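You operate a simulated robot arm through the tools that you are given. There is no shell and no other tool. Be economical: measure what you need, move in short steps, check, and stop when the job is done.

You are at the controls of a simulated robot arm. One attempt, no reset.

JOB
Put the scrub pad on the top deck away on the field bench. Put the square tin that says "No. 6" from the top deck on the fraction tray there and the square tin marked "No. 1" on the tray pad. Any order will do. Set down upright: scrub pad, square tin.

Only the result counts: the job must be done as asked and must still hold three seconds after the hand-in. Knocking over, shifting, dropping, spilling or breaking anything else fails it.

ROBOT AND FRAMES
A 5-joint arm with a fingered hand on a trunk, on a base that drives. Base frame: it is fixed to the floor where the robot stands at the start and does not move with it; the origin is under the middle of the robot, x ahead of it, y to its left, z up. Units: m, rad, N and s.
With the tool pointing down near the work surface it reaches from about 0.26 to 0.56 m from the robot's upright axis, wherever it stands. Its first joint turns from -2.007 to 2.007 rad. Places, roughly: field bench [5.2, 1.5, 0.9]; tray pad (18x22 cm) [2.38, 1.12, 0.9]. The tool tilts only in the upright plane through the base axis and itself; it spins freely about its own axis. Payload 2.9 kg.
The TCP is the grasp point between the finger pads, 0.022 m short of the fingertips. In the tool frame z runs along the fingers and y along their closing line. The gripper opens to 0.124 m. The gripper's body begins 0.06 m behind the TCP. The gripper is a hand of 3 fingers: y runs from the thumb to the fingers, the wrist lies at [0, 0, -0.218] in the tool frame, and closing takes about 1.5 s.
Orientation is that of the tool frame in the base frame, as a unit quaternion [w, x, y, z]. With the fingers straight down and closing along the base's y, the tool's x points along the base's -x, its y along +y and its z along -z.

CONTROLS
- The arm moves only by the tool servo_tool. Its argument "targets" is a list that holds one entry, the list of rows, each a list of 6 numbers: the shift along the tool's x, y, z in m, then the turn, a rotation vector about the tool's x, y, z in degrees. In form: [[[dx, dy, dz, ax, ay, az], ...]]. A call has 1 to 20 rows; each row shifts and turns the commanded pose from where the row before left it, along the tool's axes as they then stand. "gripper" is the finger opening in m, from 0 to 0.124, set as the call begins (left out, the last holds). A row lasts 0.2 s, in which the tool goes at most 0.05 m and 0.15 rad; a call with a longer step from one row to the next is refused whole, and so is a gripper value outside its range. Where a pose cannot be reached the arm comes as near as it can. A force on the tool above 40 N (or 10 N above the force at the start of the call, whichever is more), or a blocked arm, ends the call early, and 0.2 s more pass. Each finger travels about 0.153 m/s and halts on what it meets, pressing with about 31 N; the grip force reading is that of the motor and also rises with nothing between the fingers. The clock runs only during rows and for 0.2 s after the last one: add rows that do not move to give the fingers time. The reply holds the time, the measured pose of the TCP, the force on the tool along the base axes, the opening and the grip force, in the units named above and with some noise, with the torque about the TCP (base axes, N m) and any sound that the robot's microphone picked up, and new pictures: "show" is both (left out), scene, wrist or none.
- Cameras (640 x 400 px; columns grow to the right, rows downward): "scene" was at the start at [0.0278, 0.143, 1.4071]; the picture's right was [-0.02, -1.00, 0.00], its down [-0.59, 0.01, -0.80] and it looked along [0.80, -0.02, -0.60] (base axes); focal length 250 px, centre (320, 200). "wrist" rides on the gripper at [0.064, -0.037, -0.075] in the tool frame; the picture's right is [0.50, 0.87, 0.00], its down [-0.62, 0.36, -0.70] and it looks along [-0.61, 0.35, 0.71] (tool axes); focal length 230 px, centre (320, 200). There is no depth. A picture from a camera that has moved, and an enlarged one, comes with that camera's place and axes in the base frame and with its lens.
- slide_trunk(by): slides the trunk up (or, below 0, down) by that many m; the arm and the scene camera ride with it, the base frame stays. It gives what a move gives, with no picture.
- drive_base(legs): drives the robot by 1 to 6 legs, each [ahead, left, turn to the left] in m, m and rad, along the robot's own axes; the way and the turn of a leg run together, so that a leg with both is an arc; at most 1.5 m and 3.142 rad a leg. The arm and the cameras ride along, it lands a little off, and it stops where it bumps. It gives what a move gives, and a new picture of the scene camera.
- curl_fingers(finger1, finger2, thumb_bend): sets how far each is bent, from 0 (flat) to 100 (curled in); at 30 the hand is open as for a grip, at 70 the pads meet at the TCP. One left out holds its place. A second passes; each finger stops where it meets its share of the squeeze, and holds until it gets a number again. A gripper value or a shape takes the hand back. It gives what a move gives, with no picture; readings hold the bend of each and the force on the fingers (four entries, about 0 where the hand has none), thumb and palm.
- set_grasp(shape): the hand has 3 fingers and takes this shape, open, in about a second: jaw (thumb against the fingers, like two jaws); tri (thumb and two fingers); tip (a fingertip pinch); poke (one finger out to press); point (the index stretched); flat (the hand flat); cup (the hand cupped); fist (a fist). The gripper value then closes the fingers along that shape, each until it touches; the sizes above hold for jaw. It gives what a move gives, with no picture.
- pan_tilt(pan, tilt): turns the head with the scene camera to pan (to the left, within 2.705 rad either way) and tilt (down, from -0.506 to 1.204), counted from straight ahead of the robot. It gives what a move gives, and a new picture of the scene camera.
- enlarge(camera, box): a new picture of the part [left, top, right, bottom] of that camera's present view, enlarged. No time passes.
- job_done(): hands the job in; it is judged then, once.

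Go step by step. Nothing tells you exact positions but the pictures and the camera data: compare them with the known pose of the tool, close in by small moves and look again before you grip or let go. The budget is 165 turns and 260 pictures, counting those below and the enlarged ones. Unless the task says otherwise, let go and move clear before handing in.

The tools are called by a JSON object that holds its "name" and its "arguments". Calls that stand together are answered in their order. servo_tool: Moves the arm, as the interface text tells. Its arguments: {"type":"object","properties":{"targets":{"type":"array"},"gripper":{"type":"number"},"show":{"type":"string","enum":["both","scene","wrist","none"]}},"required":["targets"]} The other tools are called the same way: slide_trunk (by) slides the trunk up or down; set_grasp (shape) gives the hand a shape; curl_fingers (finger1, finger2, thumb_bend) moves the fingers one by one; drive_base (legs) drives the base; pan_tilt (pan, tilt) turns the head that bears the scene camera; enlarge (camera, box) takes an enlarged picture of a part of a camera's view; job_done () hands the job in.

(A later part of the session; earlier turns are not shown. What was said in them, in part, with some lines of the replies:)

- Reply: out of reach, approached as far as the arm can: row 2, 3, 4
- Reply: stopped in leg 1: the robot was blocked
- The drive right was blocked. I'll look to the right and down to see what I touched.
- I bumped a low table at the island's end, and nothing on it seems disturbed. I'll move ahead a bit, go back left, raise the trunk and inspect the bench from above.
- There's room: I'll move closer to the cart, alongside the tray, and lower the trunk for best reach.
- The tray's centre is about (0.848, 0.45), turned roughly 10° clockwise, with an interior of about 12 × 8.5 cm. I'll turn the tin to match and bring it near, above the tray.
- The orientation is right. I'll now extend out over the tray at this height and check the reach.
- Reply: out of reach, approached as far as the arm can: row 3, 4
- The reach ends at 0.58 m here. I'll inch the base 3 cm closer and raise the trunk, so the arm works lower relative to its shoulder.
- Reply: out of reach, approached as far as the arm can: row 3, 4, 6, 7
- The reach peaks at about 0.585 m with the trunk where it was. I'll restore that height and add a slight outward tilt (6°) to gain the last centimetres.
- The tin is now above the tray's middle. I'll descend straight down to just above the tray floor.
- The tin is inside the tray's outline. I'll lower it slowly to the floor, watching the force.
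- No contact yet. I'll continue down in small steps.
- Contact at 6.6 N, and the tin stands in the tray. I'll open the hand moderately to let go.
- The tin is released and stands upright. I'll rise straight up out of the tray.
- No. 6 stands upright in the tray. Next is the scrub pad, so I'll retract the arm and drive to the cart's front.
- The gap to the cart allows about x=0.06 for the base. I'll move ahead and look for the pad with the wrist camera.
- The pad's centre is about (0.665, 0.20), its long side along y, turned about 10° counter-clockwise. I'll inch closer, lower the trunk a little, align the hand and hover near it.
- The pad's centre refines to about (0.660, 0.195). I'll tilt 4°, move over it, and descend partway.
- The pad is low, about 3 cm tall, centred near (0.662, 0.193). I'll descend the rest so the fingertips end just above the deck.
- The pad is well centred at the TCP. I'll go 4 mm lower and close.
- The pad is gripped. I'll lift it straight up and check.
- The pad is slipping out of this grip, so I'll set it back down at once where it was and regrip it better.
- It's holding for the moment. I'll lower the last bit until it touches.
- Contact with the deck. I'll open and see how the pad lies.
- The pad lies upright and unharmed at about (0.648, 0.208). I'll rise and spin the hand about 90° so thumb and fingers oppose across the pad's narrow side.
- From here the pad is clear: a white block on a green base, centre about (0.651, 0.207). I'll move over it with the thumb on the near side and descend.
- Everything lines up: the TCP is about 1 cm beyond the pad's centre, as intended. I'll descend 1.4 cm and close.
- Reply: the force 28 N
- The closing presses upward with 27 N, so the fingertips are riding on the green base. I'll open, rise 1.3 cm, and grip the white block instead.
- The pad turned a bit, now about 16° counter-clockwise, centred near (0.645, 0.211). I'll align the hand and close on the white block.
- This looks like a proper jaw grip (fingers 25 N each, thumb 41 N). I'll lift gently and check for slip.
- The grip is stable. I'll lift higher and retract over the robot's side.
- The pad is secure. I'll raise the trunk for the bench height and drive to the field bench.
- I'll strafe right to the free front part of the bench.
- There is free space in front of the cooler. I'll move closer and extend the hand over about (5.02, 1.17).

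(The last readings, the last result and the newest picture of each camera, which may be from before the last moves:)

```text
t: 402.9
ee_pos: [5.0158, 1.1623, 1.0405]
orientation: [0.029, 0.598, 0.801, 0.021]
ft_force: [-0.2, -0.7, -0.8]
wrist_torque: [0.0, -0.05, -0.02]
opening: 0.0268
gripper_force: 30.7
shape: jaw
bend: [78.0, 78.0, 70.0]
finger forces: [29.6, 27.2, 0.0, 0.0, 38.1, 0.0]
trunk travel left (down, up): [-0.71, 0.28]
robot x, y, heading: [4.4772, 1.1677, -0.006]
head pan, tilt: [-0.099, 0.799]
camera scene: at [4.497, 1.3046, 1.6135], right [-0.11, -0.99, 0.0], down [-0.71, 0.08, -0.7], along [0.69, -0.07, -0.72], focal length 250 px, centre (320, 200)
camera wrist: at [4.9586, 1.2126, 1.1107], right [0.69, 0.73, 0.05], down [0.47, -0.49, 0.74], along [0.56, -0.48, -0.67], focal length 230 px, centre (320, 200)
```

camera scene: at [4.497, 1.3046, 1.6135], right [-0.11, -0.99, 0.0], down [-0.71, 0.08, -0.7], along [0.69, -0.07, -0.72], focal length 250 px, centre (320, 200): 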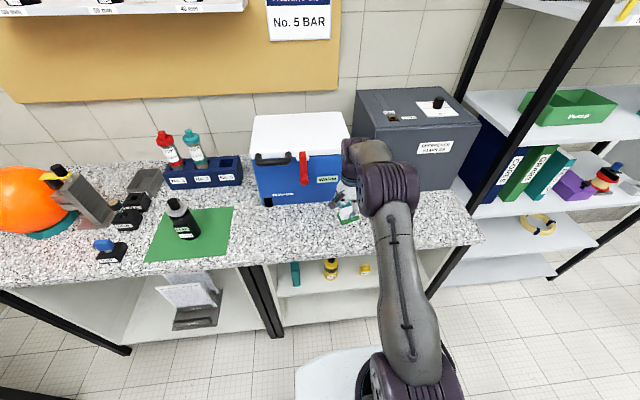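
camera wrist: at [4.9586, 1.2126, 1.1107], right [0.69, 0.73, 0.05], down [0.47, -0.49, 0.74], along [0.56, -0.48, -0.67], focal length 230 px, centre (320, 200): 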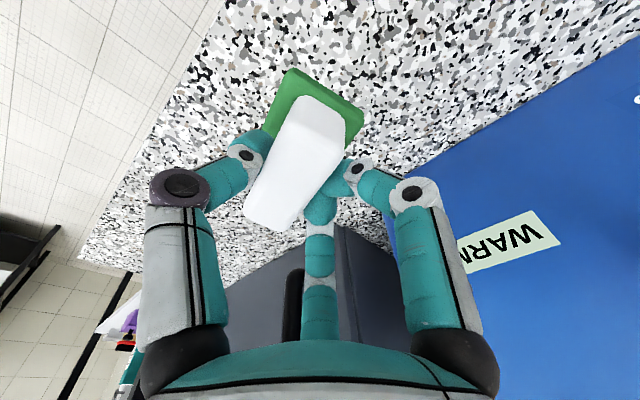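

There's clear bench below. I'll descend to just above contact, then go slowly.

{"name": "servo_tool", "arguments": {"targets": [[[0, -0.0018, 0.025, 0, 0, 0], [0, -0.0018, 0.025, 0, 0, 0], [0, -0.0015, 0.02, 0, 0, 0], [0, -0.0005, 0.007, 0, 0, 0], [0, 0, 0, 0, 0, 0]]], "show": "none"}}

{"name": "servo_tool", "arguments": {"targets": [[[0, 0, 0.003, 0, 0, 0], [0, 0, 0.003, 0, 0, 0], [0, 0, 0, 0, 0, 0]]]}}

```text
t: 404.1
ee_pos: [5.0177, 1.1623, 0.9622]
orientation: [0.029, 0.599, 0.8, 0.022]
ft_force: [0.2, 0.6, -0.5]
wrist_torque: [0.01, 0.0, -0.01]
opening: 0.0268
gripper_force: 30.7
shape: jaw
bend: [78.0, 78.0, 70.0]
finger forces: [30.3, 27.4, 0.0, 0.0, 37.7, 0.1]
trunk travel left (down, up): [-0.71, 0.28]
robot x, y, heading: [4.4779, 1.168, -0.007]
head pan, tilt: [-0.099, 0.799]
```

```text
t: 404.9
ee_pos: [5.0183, 1.1617, 0.9557]
orientation: [0.029, 0.598, 0.8, 0.02]
ft_force: [-0.1, 0.0, -1.0]
wrist_torque: [-0.04, 0.0, 0.01]
opening: 0.0269
gripper_force: 30.9
shape: jaw
bend: [78.0, 78.0, 70.0]
finger forces: [30.4, 27.6, 0.0, 0.0, 37.7, 0.0]
trunk travel left (down, up): [-0.71, 0.28]
robot x, y, heading: [4.4751, 1.169, -0.012]
head pan, tilt: [-0.099, 0.799]
camera scene: at [4.4986, 1.3045, 1.6135], right [-0.11, -0.99, 0.0], down [-0.71, 0.08, -0.7], along [0.69, -0.07, -0.72], focal length 250 px, centre (320, 200)
camera wrist: at [4.9615, 1.212, 1.0274], right [0.69, 0.73, 0.05], down [0.47, -0.49, 0.74], along [0.56, -0.48, -0.67], focal length 230 px, centre (320, 200)
```

scene: 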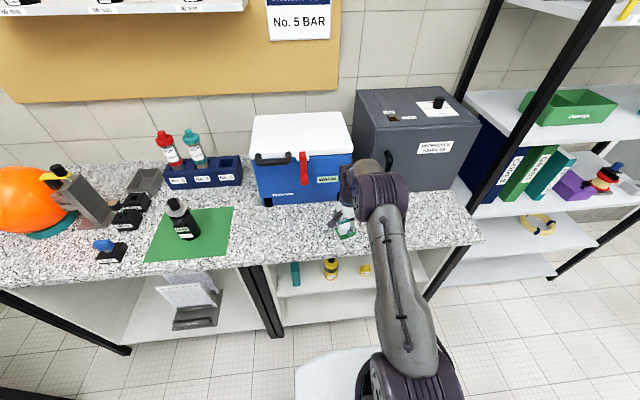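
wrist: 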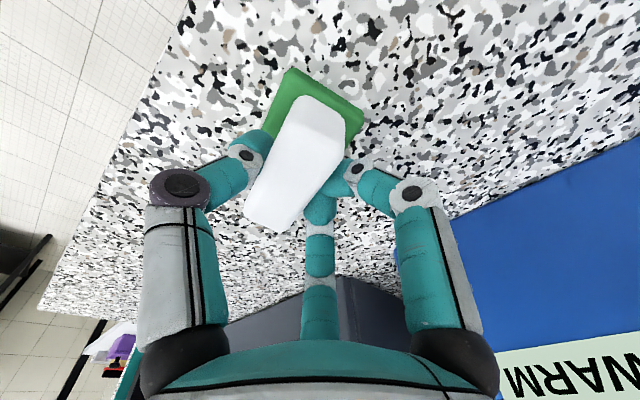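

Still no contact. I'll continue in small steps.

{"name": "servo_tool", "arguments": {"targets": [[[0, 0, 0.0025, 0, 0, 0], [0, 0, 0.0025, 0, 0, 0], [0, 0, 0, 0, 0, 0]]], "show": "none"}}

{"name": "servo_tool", "arguments": {"targets": [[[0, 0, 0.002, 0, 0, 0], [0, 0, 0, 0, 0, 0]]], "show": "none"}}

```text
t: 405.7
ee_pos: [5.0187, 1.1614, 0.9513]
orientation: [0.03, 0.598, 0.801, 0.021]
ft_force: [0.2, 0.1, -0.3]
wrist_torque: [0.0, 0.0, -0.01]
opening: 0.0268
gripper_force: 30.8
shape: jaw
bend: [78.0, 78.0, 70.0]
finger forces: [30.4, 27.6, 0.1, 0.0, 37.7, 0.0]
trunk travel left (down, up): [-0.71, 0.28]
robot x, y, heading: [4.4795, 1.17, -0.01]
head pan, tilt: [-0.099, 0.799]
```

```text
t: 406.3
ee_pos: [5.0199, 1.1617, 0.9496]
orientation: [0.029, 0.599, 0.8, 0.021]
ft_force: [1.9, -0.3, 7.1]
wrist_torque: [-0.03, 0.1, -0.01]
opening: 0.0272
gripper_force: 30.5
shape: jaw
bend: [79.0, 78.0, 70.0]
finger forces: [32.0, 29.3, 0.0, 0.1, 37.7, 0.0]
trunk travel left (down, up): [-0.71, 0.28]
robot x, y, heading: [4.475, 1.1675, -0.007]
head pan, tilt: [-0.099, 0.799]
```

Contact at 7 N. I'll open, then rise clear and look.

{"name": "servo_tool", "arguments": {"targets": [[[0, 0, 0, 0, 0, 0], [0, 0, 0, 0, 0, 0], [0, 0, 0, 0, 0, 0], [0, 0, 0, 0, 0, 0], [0, 0, 0, 0, 0, 0], [0, 0.0007, -0.01, 0, 0, 0], [0, 0.0014, -0.02, 0, 0, 0], [0, 0.002, -0.03, 0, 0, 0], [0.003, -0.01, -0.03, 0, 0, 0], [0, 0, 0, 0, 0, 0]]], "gripper": 0.09}}

{"name": "enlarge", "arguments": {"camera": "scene", "box": [290, 170, 410, 260]}}

```text
t: 408.5
ee_pos: [5.0072, 1.1652, 1.0388]
orientation: [0.029, 0.598, 0.801, 0.021]
ft_force: [0.2, -0.6, 0.1]
wrist_torque: [-0.04, 0.01, 0.02]
opening: 0.09
gripper_force: 0.2
shape: jaw
bend: [28.0, 28.0, 59.0]
finger forces: [0.1, 0.0, 0.0, 0.0, 0.0, 0.0]
trunk travel left (down, up): [-0.71, 0.28]
robot x, y, heading: [4.4718, 1.1681, -0.002]
head pan, tilt: [-0.099, 0.799]
camera scene: at [4.4995, 1.3045, 1.6134], right [-0.11, -0.99, 0.0], down [-0.71, 0.08, -0.7], along [0.69, -0.07, -0.72], focal length 250 px, centre (320, 200)
camera wrist: at [4.9499, 1.215, 1.1103], right [0.69, 0.73, 0.05], down [0.47, -0.49, 0.74], along [0.56, -0.48, -0.68], focal length 230 px, centre (320, 200)
```

scene: 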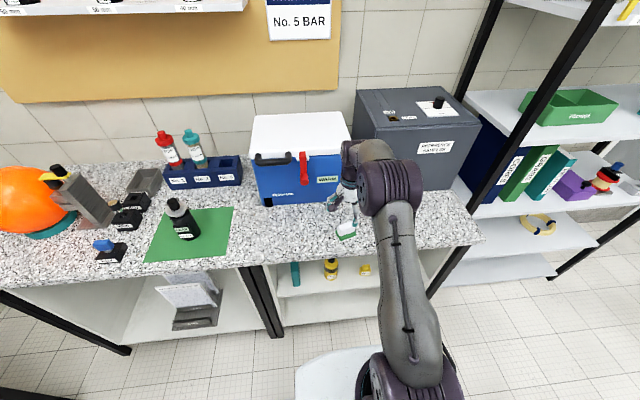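
wrist: 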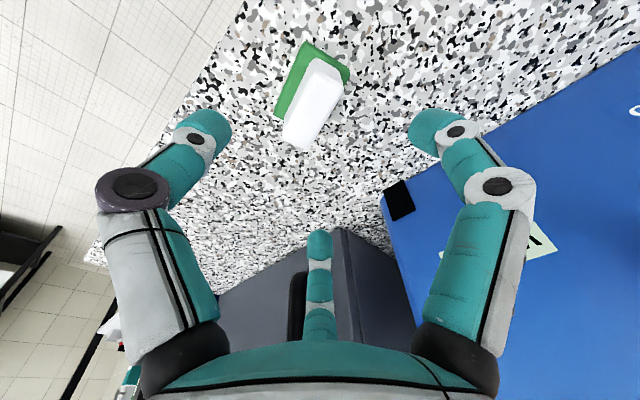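

```text
4.44 times, centred on (350, 215) of scene
camera zoom: at [4.4995, 1.3045, 1.6134], right [-0.11, -0.99, 0.0], down [-0.71, 0.08, -0.7], along [0.69, -0.07, -0.72], focal length 1109 px, centre (187, 133)
```

zoom: 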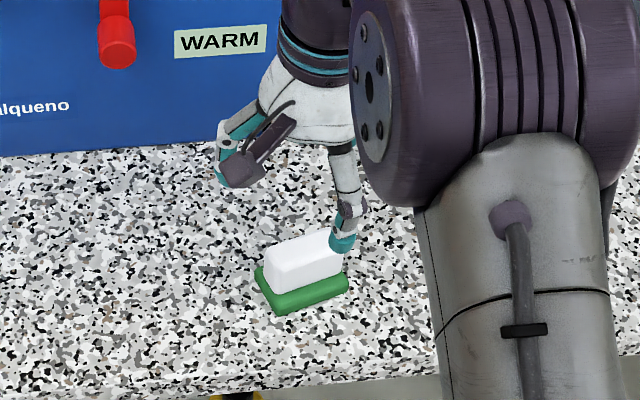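

The pad stands upright on the field bench, released. I'll retract and head back for No. 1 on the cart's right end.

{"name": "servo_tool", "arguments": {"targets": [[[0.012, -0.04, -0.02, 0, 0, 0], [0.012, -0.04, -0.01, 0, 0, 0], [0.012, -0.04, -0.01, 3.84, 1.13, 0], [0.012, -0.04, -0.02, 0, 0, 0], [0, 0, -0.03, 0, 0, 0], [0, 0, 0, 0, 0, 0]]], "gripper": 0.124, "show": "none"}}

{"name": "drive_base", "arguments": {"legs": [[-0.12, 0, 0.005], [0, 0.63, 0], [-1.5, 0, 0], [-1.5, 0, 0], [-1.45, 0, 0], [0, -1.2, 0]]}}

```text
t: 409.9
ee_pos: [4.8354, 1.1636, 1.1198]
orientation: [0.0, 0.599, 0.801, 0.001]
ft_force: [-0.8, 0.0, 0.4]
wrist_torque: [-0.03, 0.0, 0.05]
opening: 0.1243
gripper_force: 0.1
shape: jaw
bend: [30.0, 30.0, 30.0]
finger forces: [0.1, 0.1, 0.1, 0.0, 0.1, 0.0]
trunk travel left (down, up): [-0.71, 0.28]
robot x, y, heading: [4.474, 1.1688, -0.006]
head pan, tilt: [-0.099, 0.799]
```

```text
t: 440.8
ee_pos: [0.2978, 0.5787, 1.1195]
orientation: [0.0, 0.587, 0.81, 0.001]
ft_force: [-0.1, -0.4, -0.2]
wrist_torque: [0.0, -0.01, 0.0]
opening: 0.1239
gripper_force: 0.0
shape: jaw
bend: [30.0, 30.0, 30.0]
finger forces: [0.0, 0.0, 0.1, 0.0, 0.0, 0.0]
trunk travel left (down, up): [-0.71, 0.28]
robot x, y, heading: [-0.0574, 0.5781, 0.015]
head pan, tilt: [-0.099, 0.799]
camera scene: at [-0.0425, 0.7111, 1.6135], right [-0.08, -1.0, 0.0], down [-0.71, 0.06, -0.7], along [0.69, -0.06, -0.72], focal length 250 px, centre (320, 200)
```

scene: 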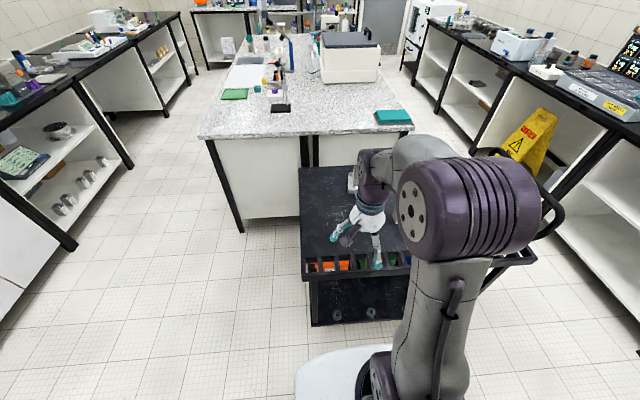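

I'll go around to the cart's right end and face it.

{"name": "drive_base", "arguments": {"legs": [[0, -1.18, -0.015], [0.86, 0, 0]]}}

{"name": "pan_tilt", "arguments": {"pan": -1.9, "tilt": 1.1}}

```text
t: 450.9
ee_pos: [1.1666, -0.608, 1.1201]
orientation: [0.001, 0.6, 0.8, 0.0]
ft_force: [-0.5, 0.2, 0.3]
wrist_torque: [0.03, -0.01, -0.03]
opening: 0.1239
gripper_force: 0.0
shape: jaw
bend: [30.0, 30.0, 30.0]
finger forces: [0.0, 0.0, 0.0, 0.0, 0.0, 0.0]
trunk travel left (down, up): [-0.71, 0.28]
robot x, y, heading: [0.8055, -0.6079, -0.009]
head pan, tilt: [-0.099, 0.799]
camera scene: at [0.8305, -0.4675, 1.6135], right [-0.11, -0.99, 0.0], down [-0.71, 0.08, -0.7], along [0.69, -0.08, -0.72], focal length 250 px, centre (320, 200)
```

scene: 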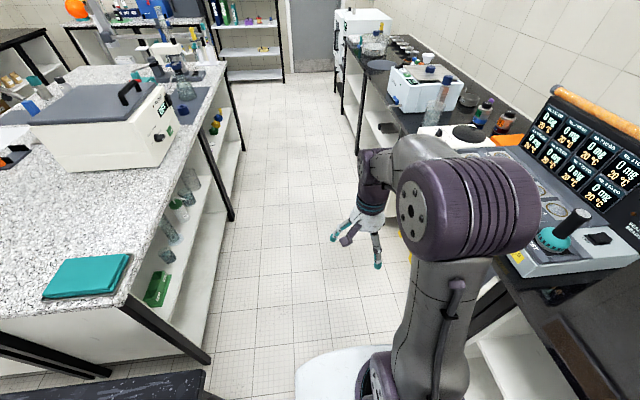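

```text
t: 452.7
ee_pos: [1.1677, -0.6086, 1.12]
orientation: [0.001, 0.599, 0.801, 0.0]
ft_force: [0.9, 0.0, -0.2]
wrist_torque: [0.01, 0.02, 0.0]
opening: 0.1238
gripper_force: 0.1
shape: jaw
bend: [30.0, 30.0, 30.0]
finger forces: [0.0, 0.1, 0.1, 0.1, 0.1, 0.1]
trunk travel left (down, up): [-0.71, 0.28]
robot x, y, heading: [0.8081, -0.5988, -0.012]
head pan, tilt: [-1.901, 1.1]
camera scene: at [0.729, -0.5181, 1.5917], right [-0.94, 0.33, 0.0], down [0.3, 0.84, -0.45], along [-0.15, -0.43, -0.89], focal length 250 px, centre (320, 200)
```

scene: 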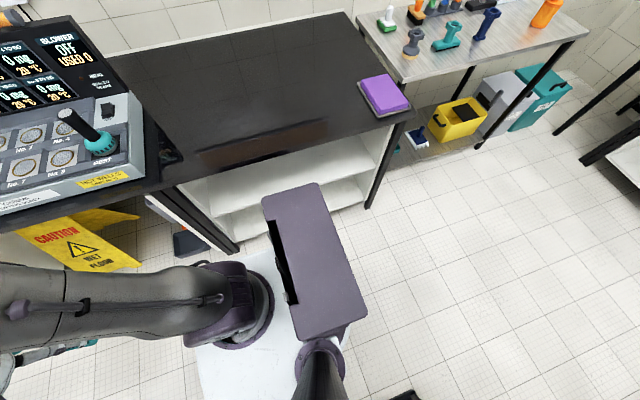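

There is enough room to turn. I'll face the cart and look at No. 1.

{"name": "drive_base", "arguments": {"legs": [[0, 0, 1.58]]}}

{"name": "pan_tilt", "arguments": {"pan": 0.1, "tilt": 0.95}}

{"name": "enlarge", "arguments": {"camera": "wrist", "box": [0, 0, 640, 400]}}

```text
t: 457.0
ee_pos: [0.805, -0.2451, 1.1207]
orientation: [0.0, -0.152, 0.988, 0.002]
ft_force: [-0.4, 0.0, -0.8]
wrist_torque: [0.02, -0.03, -0.01]
opening: 0.1238
gripper_force: 0.1
shape: jaw
bend: [30.0, 30.0, 30.0]
finger forces: [0.1, 0.0, 0.1, 0.0, 0.0, 0.0]
trunk travel left (down, up): [-0.71, 0.28]
robot x, y, heading: [0.8081, -0.604, 1.58]
head pan, tilt: [-1.901, 1.1]
camera scene: at [0.724, -0.6853, 1.5917], right [-0.32, -0.95, 0.0], down [-0.85, 0.28, -0.45], along [0.43, -0.14, -0.89], focal length 250 px, centre (320, 200)
```

scene: 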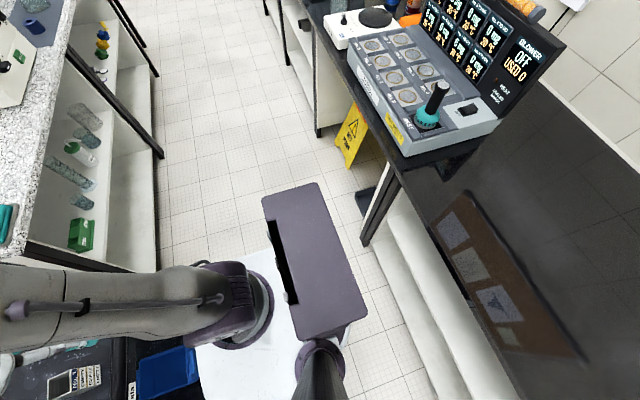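

```text
t: 458.9
ee_pos: [0.8054, -0.2451, 1.1196]
orientation: [0.0, -0.152, 0.988, 0.0]
ft_force: [-0.3, -0.5, 0.9]
wrist_torque: [0.05, -0.01, -0.04]
opening: 0.1238
gripper_force: 0.0
shape: jaw
bend: [30.0, 30.0, 30.0]
finger forces: [0.0, 0.0, 0.0, 0.0, 0.1, 0.0]
trunk travel left (down, up): [-0.71, 0.28]
robot x, y, heading: [0.808, -0.6007, 1.583]
head pan, tilt: [0.099, 0.949]
camera scene: at [0.6563, -0.5931, 1.6019], right [0.99, 0.11, 0.0], down [0.09, -0.81, -0.58], along [-0.06, 0.58, -0.81], focal length 250 px, centre (320, 200)
```

scene: 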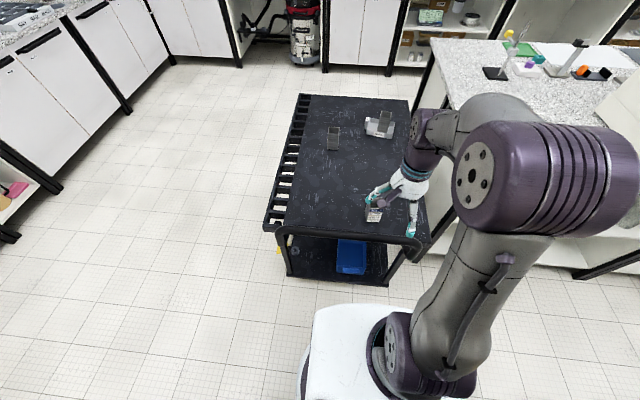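

```text
1.00 times, centred on (320, 200) of wrist (not enlarged: the box is as wide or as high as the picture)
camera zoom: at [0.7561, -0.3002, 1.1951], right [-0.74, 0.68, 0.0], down [0.48, 0.52, 0.7], along [0.47, 0.52, -0.71], focal length 230 px, centre (320, 200)
```

zoom: 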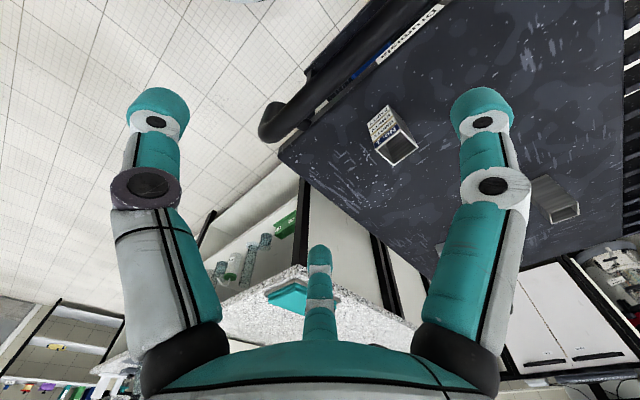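

No. 1 stands at about (0.80, -0.065). I'll spin the hand so the thumb goes on the far side, away from the cart's handle, and then approach.

{"name": "servo_tool", "arguments": {"targets": [[[0, 0, 0, 0, 0, -8.12], [0, 0, 0, 0, 0, -8.12], [0, 0, 0, 0, 0, -8.12], [0, 0, 0, 0, 0, -8.12], [0, 0, 0, 0, 0, -8.12], [0, 0, 0, 0, 0, -8.12], [0, 0, 0, 0, 0, -8.12], [0, 0, 0, 0, 0, -8.12], [0, 0, 0, 0, 0, -8.12], [0, 0, 0, 0, 0, -8.12], [0, 0, 0, 0, 0, -8.12], [0, 0, 0, 0, 0, -8.12], [0, 0, 0, 0, 0, -8.12], [0, 0, 0, 0, 0, -8.12], [0, 0, 0, 0, 0, -8.12], [0, 0, 0, 0, 0, -8.12], [0, 0, 0, 0, 0, -8.12], [0, 0, 0, 0, 0, -8.12], [0, 0, 0, 0, 0, -8.12], [0, 0, 0, 0, 0, -8.12]]]}}

```text
t: 463.1
ee_pos: [0.7691, -0.2475, 1.1193]
orientation: [0.0, 1.0, -0.001, 0.001]
ft_force: [-0.1, 0.3, 0.4]
wrist_torque: [0.0, -0.01, 0.0]
opening: 0.1239
gripper_force: 0.1
shape: jaw
bend: [30.0, 30.0, 30.0]
finger forces: [0.0, 0.0, 0.0, 0.1, 0.0, 0.0]
out of reach, approached as far as the arm can: row 20
trunk travel left (down, up): [-0.71, 0.28]
robot x, y, heading: [0.8078, -0.6042, 1.579]
head pan, tilt: [0.099, 0.949]
camera scene: at [0.6541, -0.5933, 1.6017], right [0.99, 0.11, 0.0], down [0.09, -0.81, -0.58], along [-0.06, 0.58, -0.81], focal length 250 px, centre (320, 200)
camera wrist: at [0.8336, -0.2121, 1.1951], right [0.5, -0.87, 0.0], down [-0.62, -0.35, 0.7], along [-0.61, -0.35, -0.71], focal length 230 px, centre (320, 200)
```

scene: 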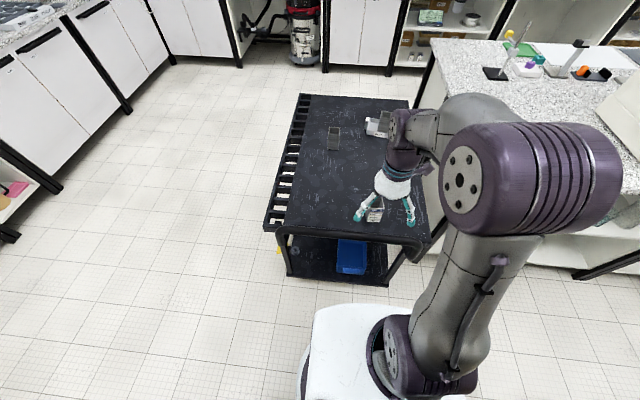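
wrist: 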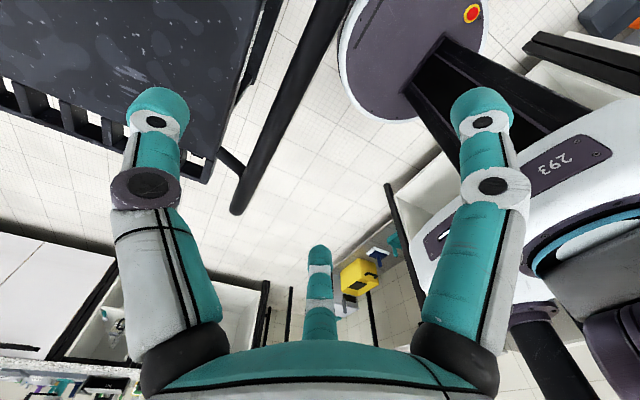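

The spin is near its limit here, so I'll turn back 90°. The handle bar lies at about y=-0.24, z≈0.88, far enough from the hand.

{"name": "servo_tool", "arguments": {"targets": [[[0, 0, 0, 0, 0, 8.2], [0, 0, 0, 0, 0, 8.2], [0, 0, 0, 0, 0, 8.2], [0, 0, 0, 0, 0, 8.2], [0, 0, 0, 0, 0, 8.2], [0, 0, 0, 0, 0, 8.2], [0, 0, 0, 0, 0, 8.2], [0, 0, 0, 0, 0, 8.2], [0, 0, 0, 0, 0, 8.2], [0, 0, 0, 0, 0, 8.2], [0, 0, 0, 0, 0, 8.0], [0, 0, 0, 0, 0, 0]]]}}

{"name": "enlarge", "arguments": {"camera": "wrist", "box": [200, 60, 440, 210]}}

```text
t: 465.7
ee_pos: [0.7699, -0.2472, 1.1206]
orientation: [0.0, -0.705, 0.709, 0.0]
ft_force: [-0.5, 0.4, 1.0]
wrist_torque: [-0.01, 0.0, -0.01]
opening: 0.1238
gripper_force: 0.1
shape: jaw
bend: [30.0, 30.0, 30.0]
finger forces: [0.0, 0.0, 0.1, 0.0, 0.0, 0.0]
trunk travel left (down, up): [-0.71, 0.28]
robot x, y, heading: [0.8116, -0.6052, 1.586]
head pan, tilt: [0.099, 0.949]
camera scene: at [0.6562, -0.5931, 1.6019], right [0.99, 0.11, 0.0], down [0.09, -0.81, -0.58], along [-0.06, 0.58, -0.81], focal length 250 px, centre (320, 200)
camera wrist: at [0.8078, -0.3127, 1.1952], right [-0.87, -0.5, 0.0], down [-0.35, 0.62, 0.7], along [-0.35, 0.61, -0.71], focal length 230 px, centre (320, 200)
```

scene: 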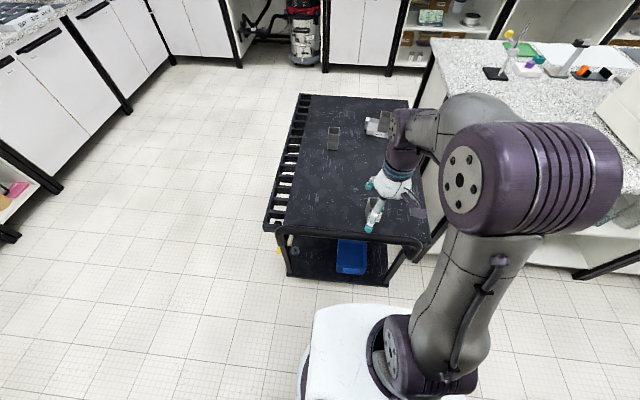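
wrist: 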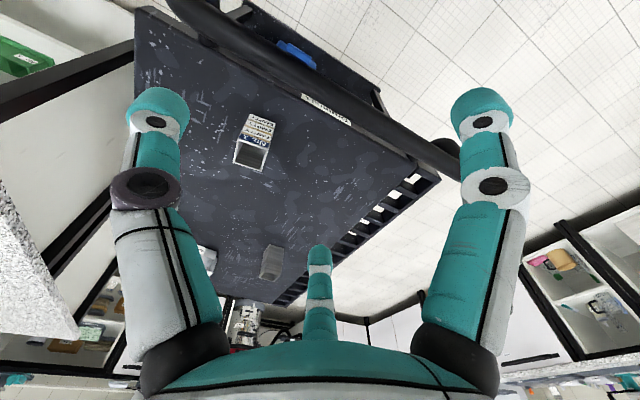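

```text
2.67 times, centred on (320, 135) of wrist
camera zoom: at [0.8078, -0.3127, 1.1952], right [-0.87, -0.5, 0.0], down [-0.35, 0.62, 0.7], along [-0.35, 0.61, -0.71], focal length 614 px, centre (320, 373)
```

zoom: 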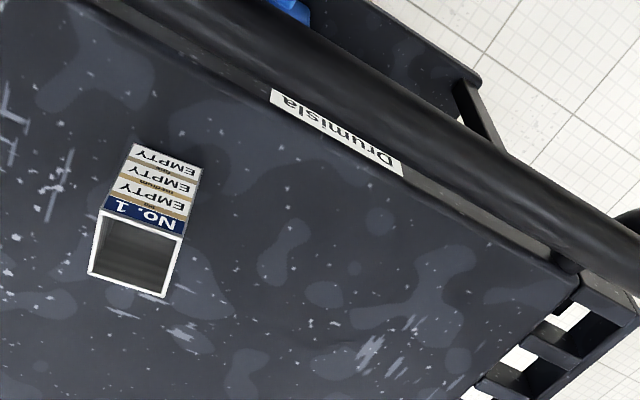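

No. 1 is centred at about (0.799, -0.068), turned about 6.5° counter-clockwise. I'll align and move over it.

{"name": "servo_tool", "arguments": {"targets": [[[0, 0, 0, 0, 0, -6.5], [-0.0437, -0.0123, 0.02, 0, 0, 0], [-0.0437, -0.0123, 0.02, 0, 0, 0], [-0.0437, -0.0123, 0.02, 0, 0, 0], [-0.0437, -0.0123, 0.02, 0, 0, 0], [0, 0, 0.045, 0, 0, 0], [0, 0, 0.045, 0, 0, 0], [0, 0, 0, 0, 0, 0]]], "gripper": 0.11}}

```text
t: 467.5
ee_pos: [0.7993, -0.0694, 0.948]
orientation: [-0.001, 0.746, -0.666, -0.001]
ft_force: [0.7, 0.0, 1.0]
wrist_torque: [0.01, -0.01, -0.01]
opening: 0.1101
gripper_force: 0.0
shape: jaw
bend: [25.0, 25.0, 35.0]
finger forces: [0.0, 0.1, 0.0, 0.0, 0.0, 0.0]
trunk travel left (down, up): [-0.71, 0.28]
robot x, y, heading: [0.8089, -0.6049, 1.581]
head pan, tilt: [0.099, 0.949]
camera scene: at [0.6562, -0.594, 1.6019], right [0.99, 0.11, 0.0], down [0.09, -0.81, -0.58], along [-0.06, 0.58, -0.81], focal length 250 px, centre (320, 200)
camera wrist: at [0.8443, -0.1295, 1.0231], right [-0.81, -0.59, 0.0], down [-0.42, 0.57, 0.7], along [-0.42, 0.57, -0.71], focal length 230 px, centre (320, 200)
```

scene: 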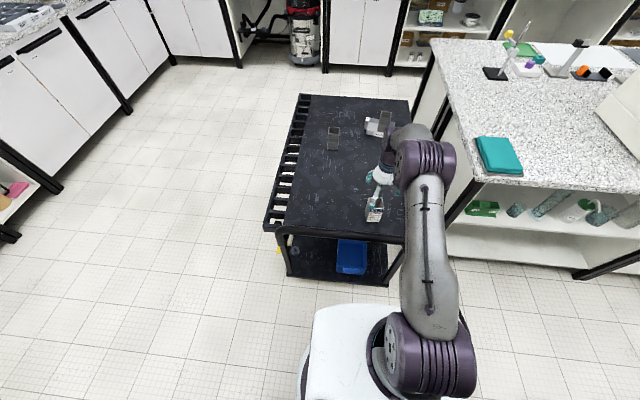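
wrist: 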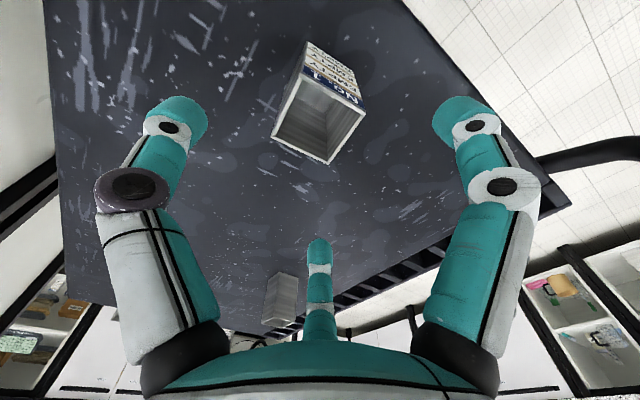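

Centred. I'll descend around the tin.

{"name": "servo_tool", "arguments": {"targets": [[[0, -0.002, 0.02, 0, 0, 0], [0, 0, 0.025, 0, 0, 0], [0, 0, 0.025, 0, 0, 0], [0, 0, 0.02, 0, 0, 0], [0, 0, 0.015, 0, 0, 0], [0, 0, 0, 0, 0, 0]]], "show": "wrist"}}

```text
t: 468.9
ee_pos: [0.8028, -0.0688, 0.8449]
orientation: [0.0, 0.745, -0.667, 0.0]
ft_force: [0.4, 0.2, 0.4]
wrist_torque: [0.02, -0.01, -0.02]
opening: 0.1101
gripper_force: 0.0
shape: jaw
bend: [25.0, 25.0, 35.0]
finger forces: [0.0, 0.0, 0.0, 0.0, 0.0, 0.1]
trunk travel left (down, up): [-0.71, 0.28]
robot x, y, heading: [0.8065, -0.5992, 1.584]
head pan, tilt: [0.099, 0.949]
camera wrist: at [0.8472, -0.1285, 0.9197], right [-0.81, -0.59, 0.0], down [-0.42, 0.57, 0.7], along [-0.42, 0.57, -0.71], focal length 230 px, centre (320, 200)
```

wrist: 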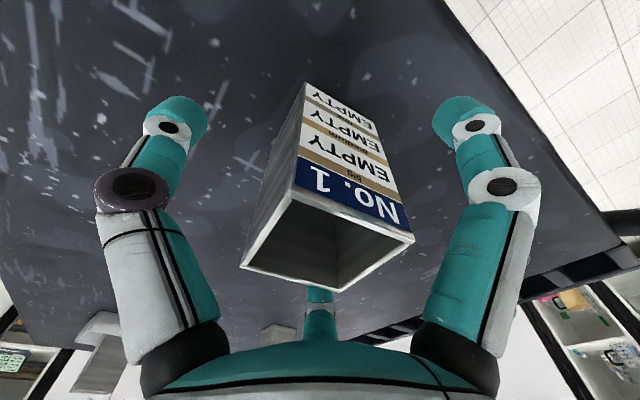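

{"name": "servo_tool", "arguments": {"targets": [[[0, 0, 0, 0, 0, 0], [0, 0, 0, 0, 0, 0], [0, 0, 0, 0, 0, 0], [0, 0, 0, 0, 0, 0], [0, 0, 0, 0, 0, 0], [0, 0, 0, 0, 0, 0], [0, 0, 0, 0, 0, 0]]], "gripper": 0.02, "show": "wrist"}}

```text
t: 470.5
ee_pos: [0.8031, -0.0693, 0.845]
orientation: [0.0, 0.746, -0.666, 0.0]
ft_force: [-0.8, 0.6, -1.1]
wrist_torque: [0.0, -0.02, 0.01]
opening: 0.0445
gripper_force: 31.0
shape: jaw
bend: [41.0, 41.0, 70.0]
finger forces: [25.6, 25.3, 0.0, 0.1, 26.9, 0.0]
trunk travel left (down, up): [-0.71, 0.28]
robot x, y, heading: [0.8073, -0.6058, 1.58]
head pan, tilt: [0.099, 0.949]
camera wrist: at [0.8472, -0.1283, 0.9199], right [-0.81, -0.59, 0.0], down [-0.42, 0.57, 0.7], along [-0.42, 0.57, -0.71], focal length 230 px, centre (320, 200)
```

wrist: 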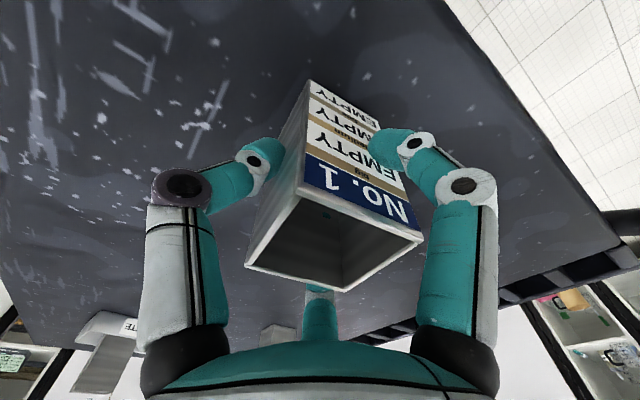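

Gripped firmly. I'll lift well above the handle, then draw it back.

{"name": "servo_tool", "arguments": {"targets": [[[0, 0, -0.03, 0, 0, 0], [0, 0, -0.045, 0, 0, 0], [0, 0, -0.045, 0, 0, 0], [0.01, 0, -0.045, 0, 0, 0], [0.02, 0, -0.045, 0, 0, 0], [0.0437, 0.002, -0.02, 0, 0, 0], [0.0437, 0.002, -0.02, 0, 0, 0], [0.04, 0.002, -0.01, 0, 0, 0], [0.03, 0, 0, 0, 0, 0], [0, 0, 0, 0, 0, 0]]]}}

```text
t: 472.7
ee_pos: [0.8168, -0.257, 1.1053]
orientation: [-0.001, 0.745, -0.667, -0.001]
ft_force: [-0.1, -0.3, -0.9]
wrist_torque: [-0.01, 0.02, -0.01]
opening: 0.0436
gripper_force: 30.8
shape: jaw
bend: [41.0, 41.0, 70.0]
finger forces: [25.9, 26.0, 0.1, 0.0, 25.4, 0.1]
trunk travel left (down, up): [-0.71, 0.28]
robot x, y, heading: [0.8069, -0.604, 1.579]
head pan, tilt: [0.099, 0.949]
camera scene: at [0.6561, -0.5922, 1.6019], right [0.99, 0.11, 0.0], down [0.09, -0.81, -0.58], along [-0.06, 0.58, -0.81], focal length 250 px, centre (320, 200)
camera wrist: at [0.8613, -0.3163, 1.1812], right [-0.81, -0.59, 0.0], down [-0.42, 0.57, 0.7], along [-0.42, 0.57, -0.71], focal length 230 px, centre (320, 200)
```

scene: 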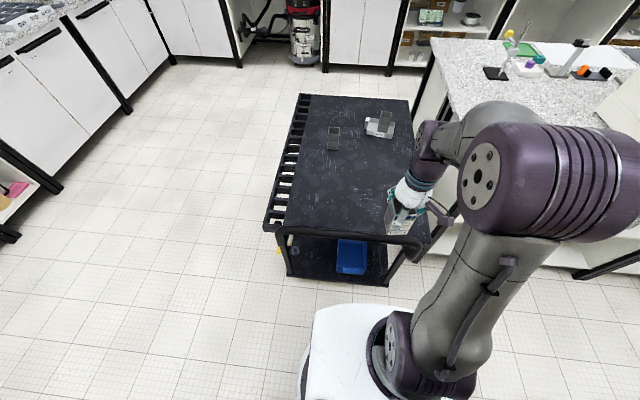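
wrist: 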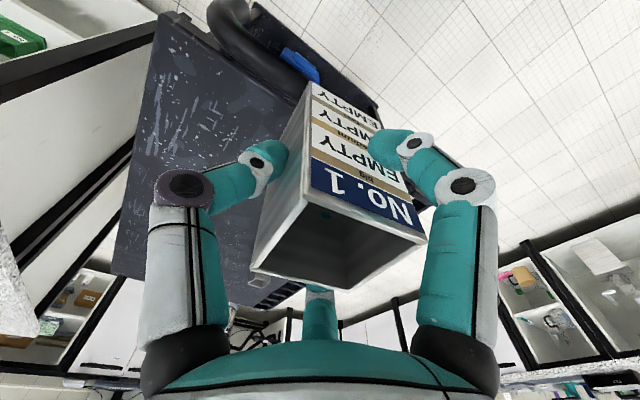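

No. 1 is held. I'll drive round to the tray pad on the island.

{"name": "drive_base", "arguments": {"legs": [[0, 0, -1.58], [-0.97, 0, 0], [0, 1.2, 0], [0, 1.2, 0], [1.3, 0, 0], [1.23, 0, 0]]}}

{"name": "drive_base", "arguments": {"legs": [[0, 0, -1.57]]}}

{"name": "pan_tilt", "arguments": {"pan": 0.0, "tilt": 1.0}}

```text
t: 504.8
ee_pos: [2.8001, 1.614, 1.1053]
orientation: [0.0, -0.017, 1.0, 0.001]
ft_force: [-0.3, -0.2, 0.0]
wrist_torque: [-0.02, -0.01, 0.02]
opening: 0.0436
gripper_force: 30.6
shape: jaw
bend: [42.0, 41.0, 70.0]
finger forces: [25.7, 25.9, 0.0, 0.0, 25.4, 0.0]
trunk travel left (down, up): [-0.71, 0.28]
robot x, y, heading: [2.4548, 1.6503, -0.067]
head pan, tilt: [0.099, 0.949]
camera scene: at [2.4762, 1.7995, 1.6019], right [0.03, -1.0, 0.0], down [-0.81, -0.03, -0.58], along [0.58, 0.02, -0.81], focal length 250 px, centre (320, 200)
```

scene: 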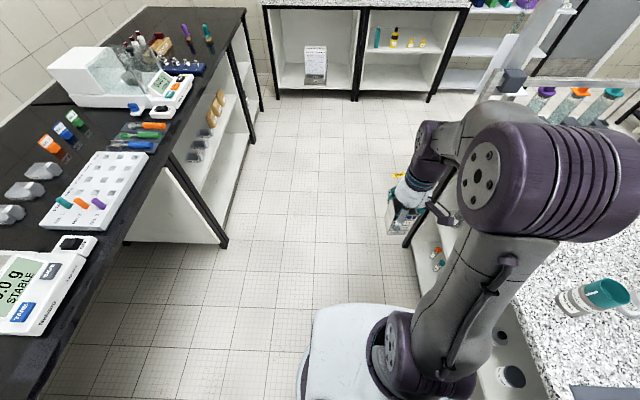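

```text
t: 509.1
ee_pos: [2.4112, 1.3037, 1.106]
orientation: [0.001, 0.701, 0.713, -0.001]
ft_force: [-0.5, 0.1, -0.2]
wrist_torque: [-0.03, 0.02, -0.03]
opening: 0.0431
gripper_force: 30.7
shape: jaw
bend: [42.0, 41.0, 69.0]
finger forces: [25.5, 25.7, 0.0, 0.0, 25.5, 0.0]
trunk travel left (down, up): [-0.71, 0.28]
robot x, y, heading: [2.4553, 1.6495, -1.652]
head pan, tilt: [0.099, 0.949]
camera scene: at [2.6039, 1.6233, 1.6019], right [-1.0, -0.02, 0.0], down [-0.01, 0.81, -0.58], along [0.01, -0.58, -0.81], focal length 250 px, centre (320, 200)
```

scene: 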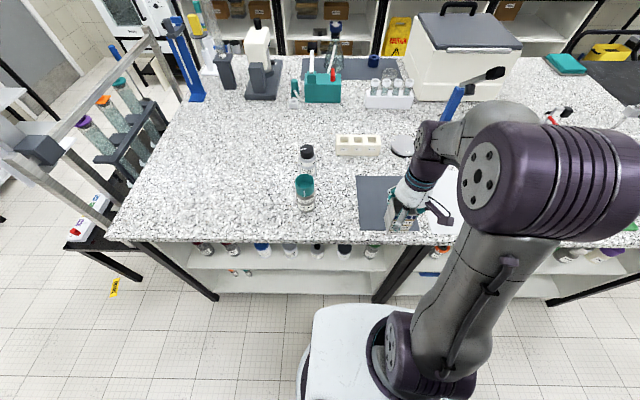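

```text
t: 509.8
ee_pos: [2.4131, 1.3029, 1.1058]
orientation: [0.0, 0.701, 0.713, -0.001]
ft_force: [-1.2, 0.3, -0.4]
wrist_torque: [0.0, -0.01, -0.03]
opening: 0.0433
gripper_force: 30.4
shape: jaw
bend: [42.0, 41.0, 69.0]
finger forces: [25.6, 25.9, 0.0, 0.0, 25.5, 0.0]
trunk travel left (down, up): [-0.71, 0.28]
robot x, y, heading: [2.451, 1.649, -1.651]
head pan, tilt: [0.0, 1.0]
camera scene: at [2.597, 1.6266, 1.5983], right [-1.0, 0.08, 0.0], down [0.07, 0.84, -0.54], along [-0.05, -0.54, -0.84], focal length 250 px, centre (320, 200)
```

scene: 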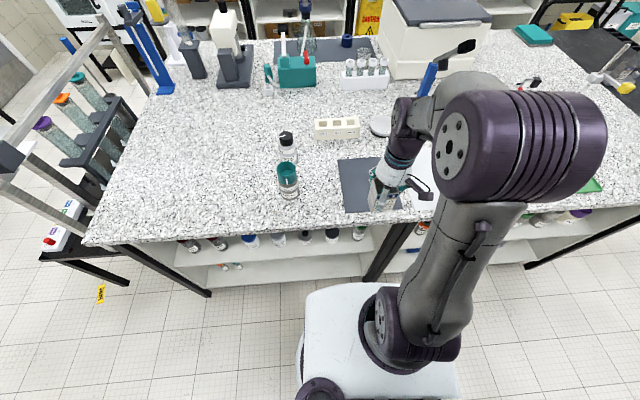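

The tray pad spans x 2.30–2.48, y 1.00–1.235, so its centre is about (2.388, 1.118). I'll carry the tin over its centre.

{"name": "servo_tool", "arguments": {"targets": [[[-0.0456, -0.0075, 0.015, 0, 0, 0], [-0.0456, -0.0075, 0.015, 0, 0, 0], [-0.0456, -0.0075, 0.015, 0, 0, 0], [-0.0456, -0.0075, 0.015, 0, 0, 0], [0, 0, 0.03, 0, 0, 0], [0, 0, 0, 0, 0, 0]]]}}

{"name": "enlarge", "arguments": {"camera": "scene", "box": [320, 130, 440, 220]}}

```text
t: 511.1
ee_pos: [2.3836, 1.1199, 1.0156]
orientation: [0.001, 0.701, 0.713, 0.001]
ft_force: [0.6, 0.3, -1.1]
wrist_torque: [-0.02, -0.03, 0.0]
opening: 0.0431
gripper_force: 31.5
shape: jaw
bend: [42.0, 41.0, 69.0]
finger forces: [25.7, 25.9, 0.1, 0.1, 25.0, 0.0]
trunk travel left (down, up): [-0.71, 0.28]
robot x, y, heading: [2.4534, 1.6472, -1.651]
head pan, tilt: [0.0, 1.0]
camera scene: at [2.5968, 1.6261, 1.5983], right [-1.0, 0.08, 0.0], down [0.07, 0.84, -0.54], along [-0.05, -0.54, -0.84], focal length 250 px, centre (320, 200)
camera wrist: at [2.3477, 1.1828, 1.0907], right [0.86, 0.52, 0.0], down [0.37, -0.61, 0.7], along [0.36, -0.6, -0.71], focal length 230 px, centre (320, 200)
```

scene: 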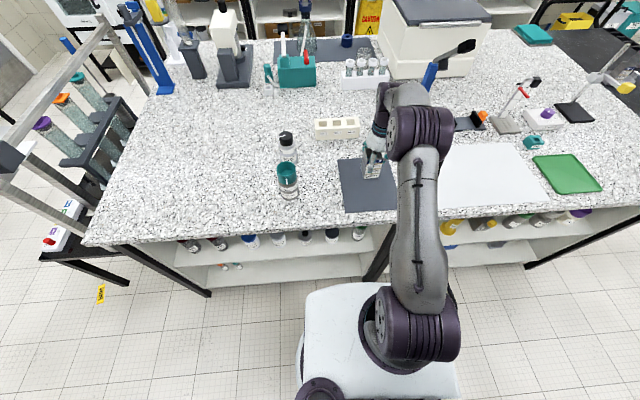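
wrist: 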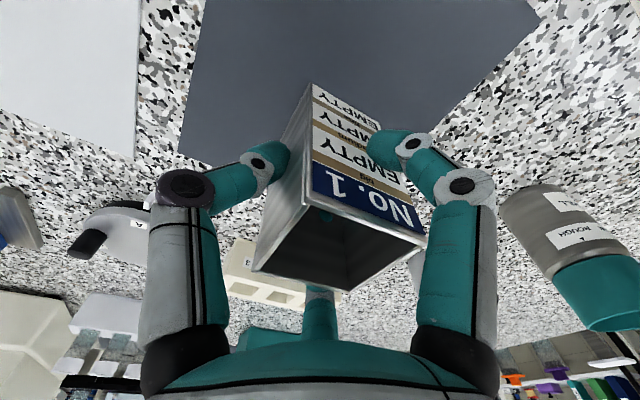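

```text
4.44 times, centred on (380, 175) of scene
camera zoom: at [2.5968, 1.6261, 1.5983], right [-1.0, 0.08, 0.0], down [0.07, 0.84, -0.54], along [-0.05, -0.54, -0.84], focal length 1109 px, centre (53, 311)
```

zoom: 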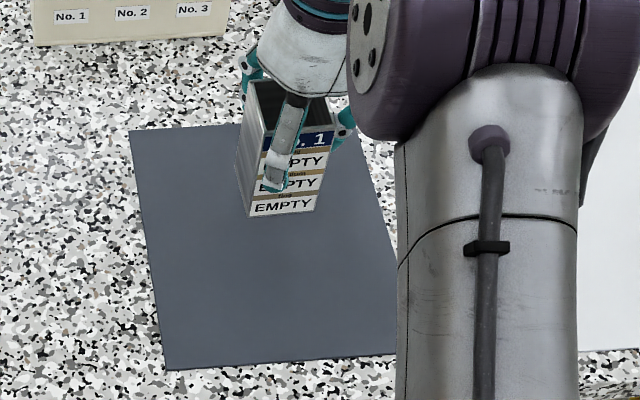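

The tin is over the pad's middle. I'll descend to near contact, then slowly.

{"name": "servo_tool", "arguments": {"targets": [[[0, 0, 0.02, 0, 0, 0], [0, 0, 0.018, 0, 0, 0], [0, 0, 0, 0, 0, 0]]], "show": "none"}}

{"name": "servo_tool", "arguments": {"targets": [[[0, 0, 0.003, 0, 0, 0], [0, 0, 0.002, 0, 0, 0], [0, 0, 0, 0, 0, 0]]], "show": "none"}}

{"name": "servo_tool", "arguments": {"targets": [[[0, 0, 0.002, 0, 0, 0], [0, 0, 0, 0, 0, 0]]], "show": "none"}}

```text
t: 511.9
ee_pos: [2.3846, 1.1192, 0.978]
orientation: [0.0, 0.701, 0.713, 0.0]
ft_force: [-0.3, -0.2, -1.0]
wrist_torque: [-0.02, 0.01, 0.01]
opening: 0.0431
gripper_force: 30.8
shape: jaw
bend: [42.0, 41.0, 69.0]
finger forces: [25.7, 26.1, 0.0, 0.0, 24.6, 0.1]
trunk travel left (down, up): [-0.71, 0.28]
robot x, y, heading: [2.4533, 1.6522, -1.656]
head pan, tilt: [0.0, 1.0]
```

```text
t: 512.8
ee_pos: [2.384, 1.1196, 0.9721]
orientation: [0.001, 0.7, 0.714, 0.0]
ft_force: [-0.3, -0.7, -1.2]
wrist_torque: [-0.01, 0.03, -0.01]
opening: 0.0429
gripper_force: 31.1
shape: jaw
bend: [42.0, 41.0, 69.0]
finger forces: [25.8, 26.1, 0.0, 0.0, 24.6, 0.0]
trunk travel left (down, up): [-0.71, 0.28]
robot x, y, heading: [2.4524, 1.6466, -1.655]
head pan, tilt: [0.0, 1.0]
```

```text
t: 513.4
ee_pos: [2.3844, 1.1189, 0.9713]
orientation: [0.001, 0.701, 0.713, 0.0]
ft_force: [-0.2, 0.2, -0.8]
wrist_torque: [0.01, 0.01, 0.04]
opening: 0.0427
gripper_force: 31.1
shape: jaw
bend: [42.0, 41.0, 69.0]
finger forces: [25.8, 26.1, 0.0, 0.0, 24.6, 0.1]
trunk travel left (down, up): [-0.71, 0.28]
robot x, y, heading: [2.4518, 1.6481, -1.657]
head pan, tilt: [0.0, 1.0]
```

{"name": "servo_tool", "arguments": {"targets": [[[0, 0, 0.002, 0, 0, 0], [0, 0, 0, 0, 0, 0]]], "show": "none"}}

{"name": "servo_tool", "arguments": {"targets": [[[0, 0, 0.002, 0, 0, 0], [0, 0, 0, 0, 0, 0]]]}}

```text
t: 514.0
ee_pos: [2.3852, 1.1193, 0.9698]
orientation: [0.001, 0.701, 0.713, -0.001]
ft_force: [0.4, 0.2, -0.8]
wrist_torque: [0.0, 0.02, 0.01]
opening: 0.0428
gripper_force: 30.9
shape: jaw
bend: [42.0, 41.0, 69.0]
finger forces: [25.9, 26.1, 0.0, 0.1, 24.7, 0.0]
trunk travel left (down, up): [-0.71, 0.28]
robot x, y, heading: [2.4531, 1.6451, -1.66]
head pan, tilt: [0.0, 1.0]
```

```text
t: 514.5
ee_pos: [2.3849, 1.1196, 0.9666]
orientation: [0.001, 0.701, 0.714, 0.0]
ft_force: [0.3, -0.3, 0.3]
wrist_torque: [0.0, 0.0, 0.0]
opening: 0.0429
gripper_force: 30.9
shape: jaw
bend: [42.0, 41.0, 69.0]
finger forces: [26.0, 26.5, 0.0, 0.0, 24.7, 0.0]
trunk travel left (down, up): [-0.71, 0.28]
robot x, y, heading: [2.4526, 1.648, -1.653]
head pan, tilt: [0.0, 1.0]
camera scene: at [2.5968, 1.6266, 1.5984], right [-1.0, 0.08, 0.0], down [0.07, 0.84, -0.54], along [-0.05, -0.54, -0.84], focal length 250 px, centre (320, 200)
camera wrist: at [2.3482, 1.1824, 1.0422], right [0.86, 0.52, 0.0], down [0.37, -0.61, 0.7], along [0.36, -0.6, -0.71], focal length 230 px, centre (320, 200)
```

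scene: 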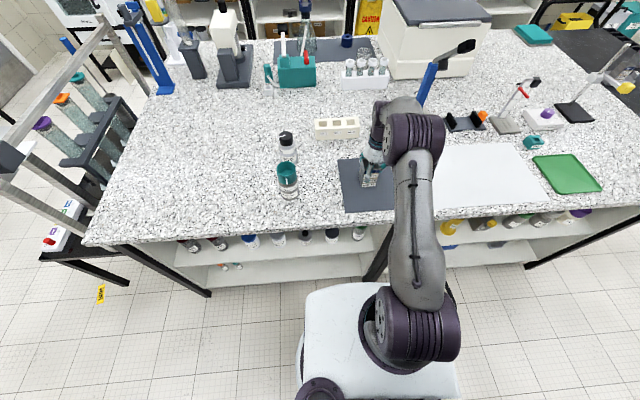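
wrist: 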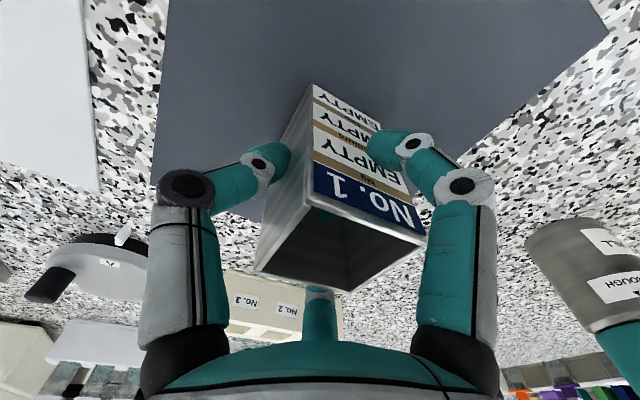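

Very near contact. One more small step.

{"name": "servo_tool", "arguments": {"targets": [[[0, 0, 0.0015, 0, 0, 0], [0, 0, 0, 0, 0, 0]]], "show": "none"}}

```text
t: 515.1
ee_pos: [2.3848, 1.12, 0.9663]
orientation: [0.001, 0.701, 0.713, -0.001]
ft_force: [-1.9, -0.8, 5.3]
wrist_torque: [-0.04, -0.1, -0.02]
opening: 0.0431
gripper_force: 30.3
shape: jaw
bend: [77.0, 41.0, 69.0]
finger forces: [27.4, 27.9, 0.1, 0.0, 25.2, 0.1]
trunk travel left (down, up): [-0.71, 0.28]
robot x, y, heading: [2.4531, 1.6493, -1.657]
head pan, tilt: [0.0, 1.0]
```

Contact at about 5 N. I'll release and rise straight up.

{"name": "servo_tool", "arguments": {"targets": [[[0, 0, 0, 0, 0, 0], [0, 0, 0, 0, 0, 0], [0, 0, 0, 0, 0, 0], [0, 0, 0, 0, 0, 0], [0, 0, 0, 0, 0, 0], [0, 0, -0.015, 0, 0, 0], [0, 0, -0.03, 0, 0, 0], [0, 0, -0.04, 0, 0, 0], [0, 0, -0.03, 0, 0, 0], [0.04, 0.007, -0.02, 0, 0, 0], [0.04, 0.007, -0.01, 0, 0, 0], [0.04, 0.007, 0, 0, 0, 0], [0.04, 0.007, 0, 0, 0, 0], [0, 0, 0, 0, 0, 0]]], "gripper": 0.1}}

{"name": "enlarge", "arguments": {"camera": "scene", "box": [320, 130, 440, 220]}}

```text
t: 518.1
ee_pos: [2.4126, 1.2785, 1.1106]
orientation: [0.0, 0.701, 0.714, 0.0]
ft_force: [-0.3, -0.7, 0.2]
wrist_torque: [0.02, 0.02, -0.04]
opening: 0.0995
gripper_force: 0.1
shape: jaw
bend: [26.0, 26.0, 47.0]
finger forces: [0.1, 0.1, 0.0, 0.0, 0.0, 0.0]
trunk travel left (down, up): [-0.71, 0.28]
robot x, y, heading: [2.4497, 1.6488, -1.655]
head pan, tilt: [0.0, 1.0]
camera scene: at [2.5967, 1.6252, 1.5983], right [-1.0, 0.08, 0.0], down [0.07, 0.84, -0.54], along [-0.05, -0.54, -0.84], focal length 250 px, centre (320, 200)
camera wrist: at [2.3754, 1.3421, 1.185], right [0.86, 0.52, 0.0], down [0.37, -0.61, 0.7], along [0.36, -0.6, -0.71], focal length 230 px, centre (320, 200)
```

scene: 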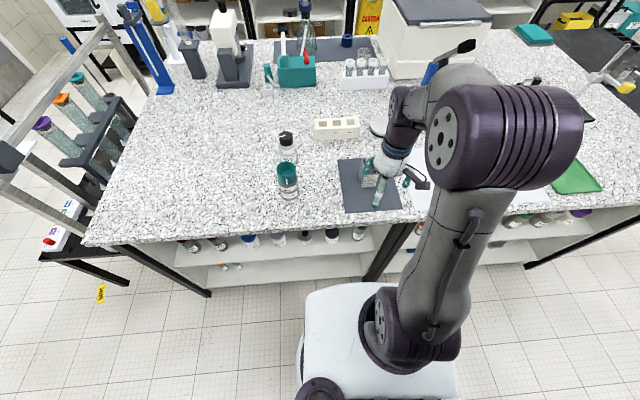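
wrist: 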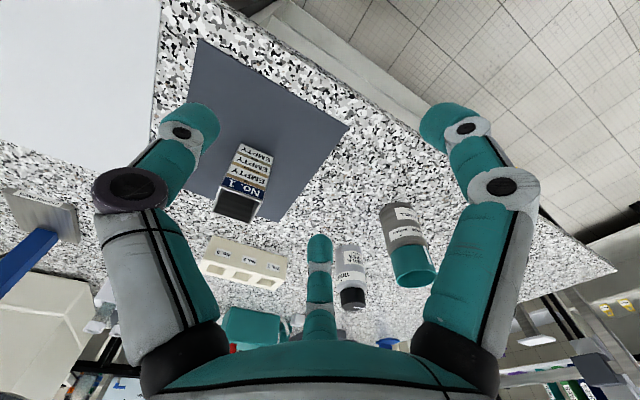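

```text
4.44 times, centred on (380, 175) of scene
camera zoom: at [2.5967, 1.6252, 1.5983], right [-1.0, 0.08, 0.0], down [0.07, 0.84, -0.54], along [-0.05, -0.54, -0.84], focal length 1109 px, centre (53, 311)
```

zoom: 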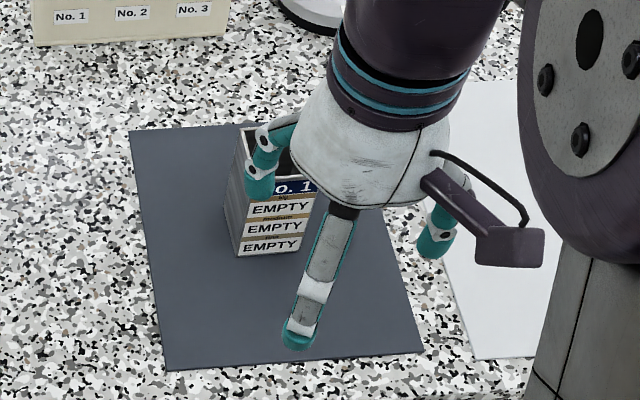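

No. 1 stands upright on the tray pad. The scrub pad is on the field bench, No. 6 is in the fraction tray on the top deck, and the hand is clear, so I'll hand in.

{"name": "job_done", "arguments": {}}

```text
The job is handed in.
```

I handed the job in: the scrub pad is on the field bench, No. 1 is on the tray pad, and No. 6 is in the labelled tray on the top deck, all three upright and released.

- **Fraction tray:** nothing in the room is labelled "fraction tray". I took it to be the WASTE tray on the top deck, because it matches the SAND, SILT and GRIT trays on the rear bench. If a different tray was meant, No. 6 is in the wrong place.
- **Bump:** while searching, the base bumped the low core table at the end of the island. Nothing on it looked disturbed.
- **Scrub pad:** it slipped in the first grip, so I set it back down on the deck and regripped it before carrying it over.
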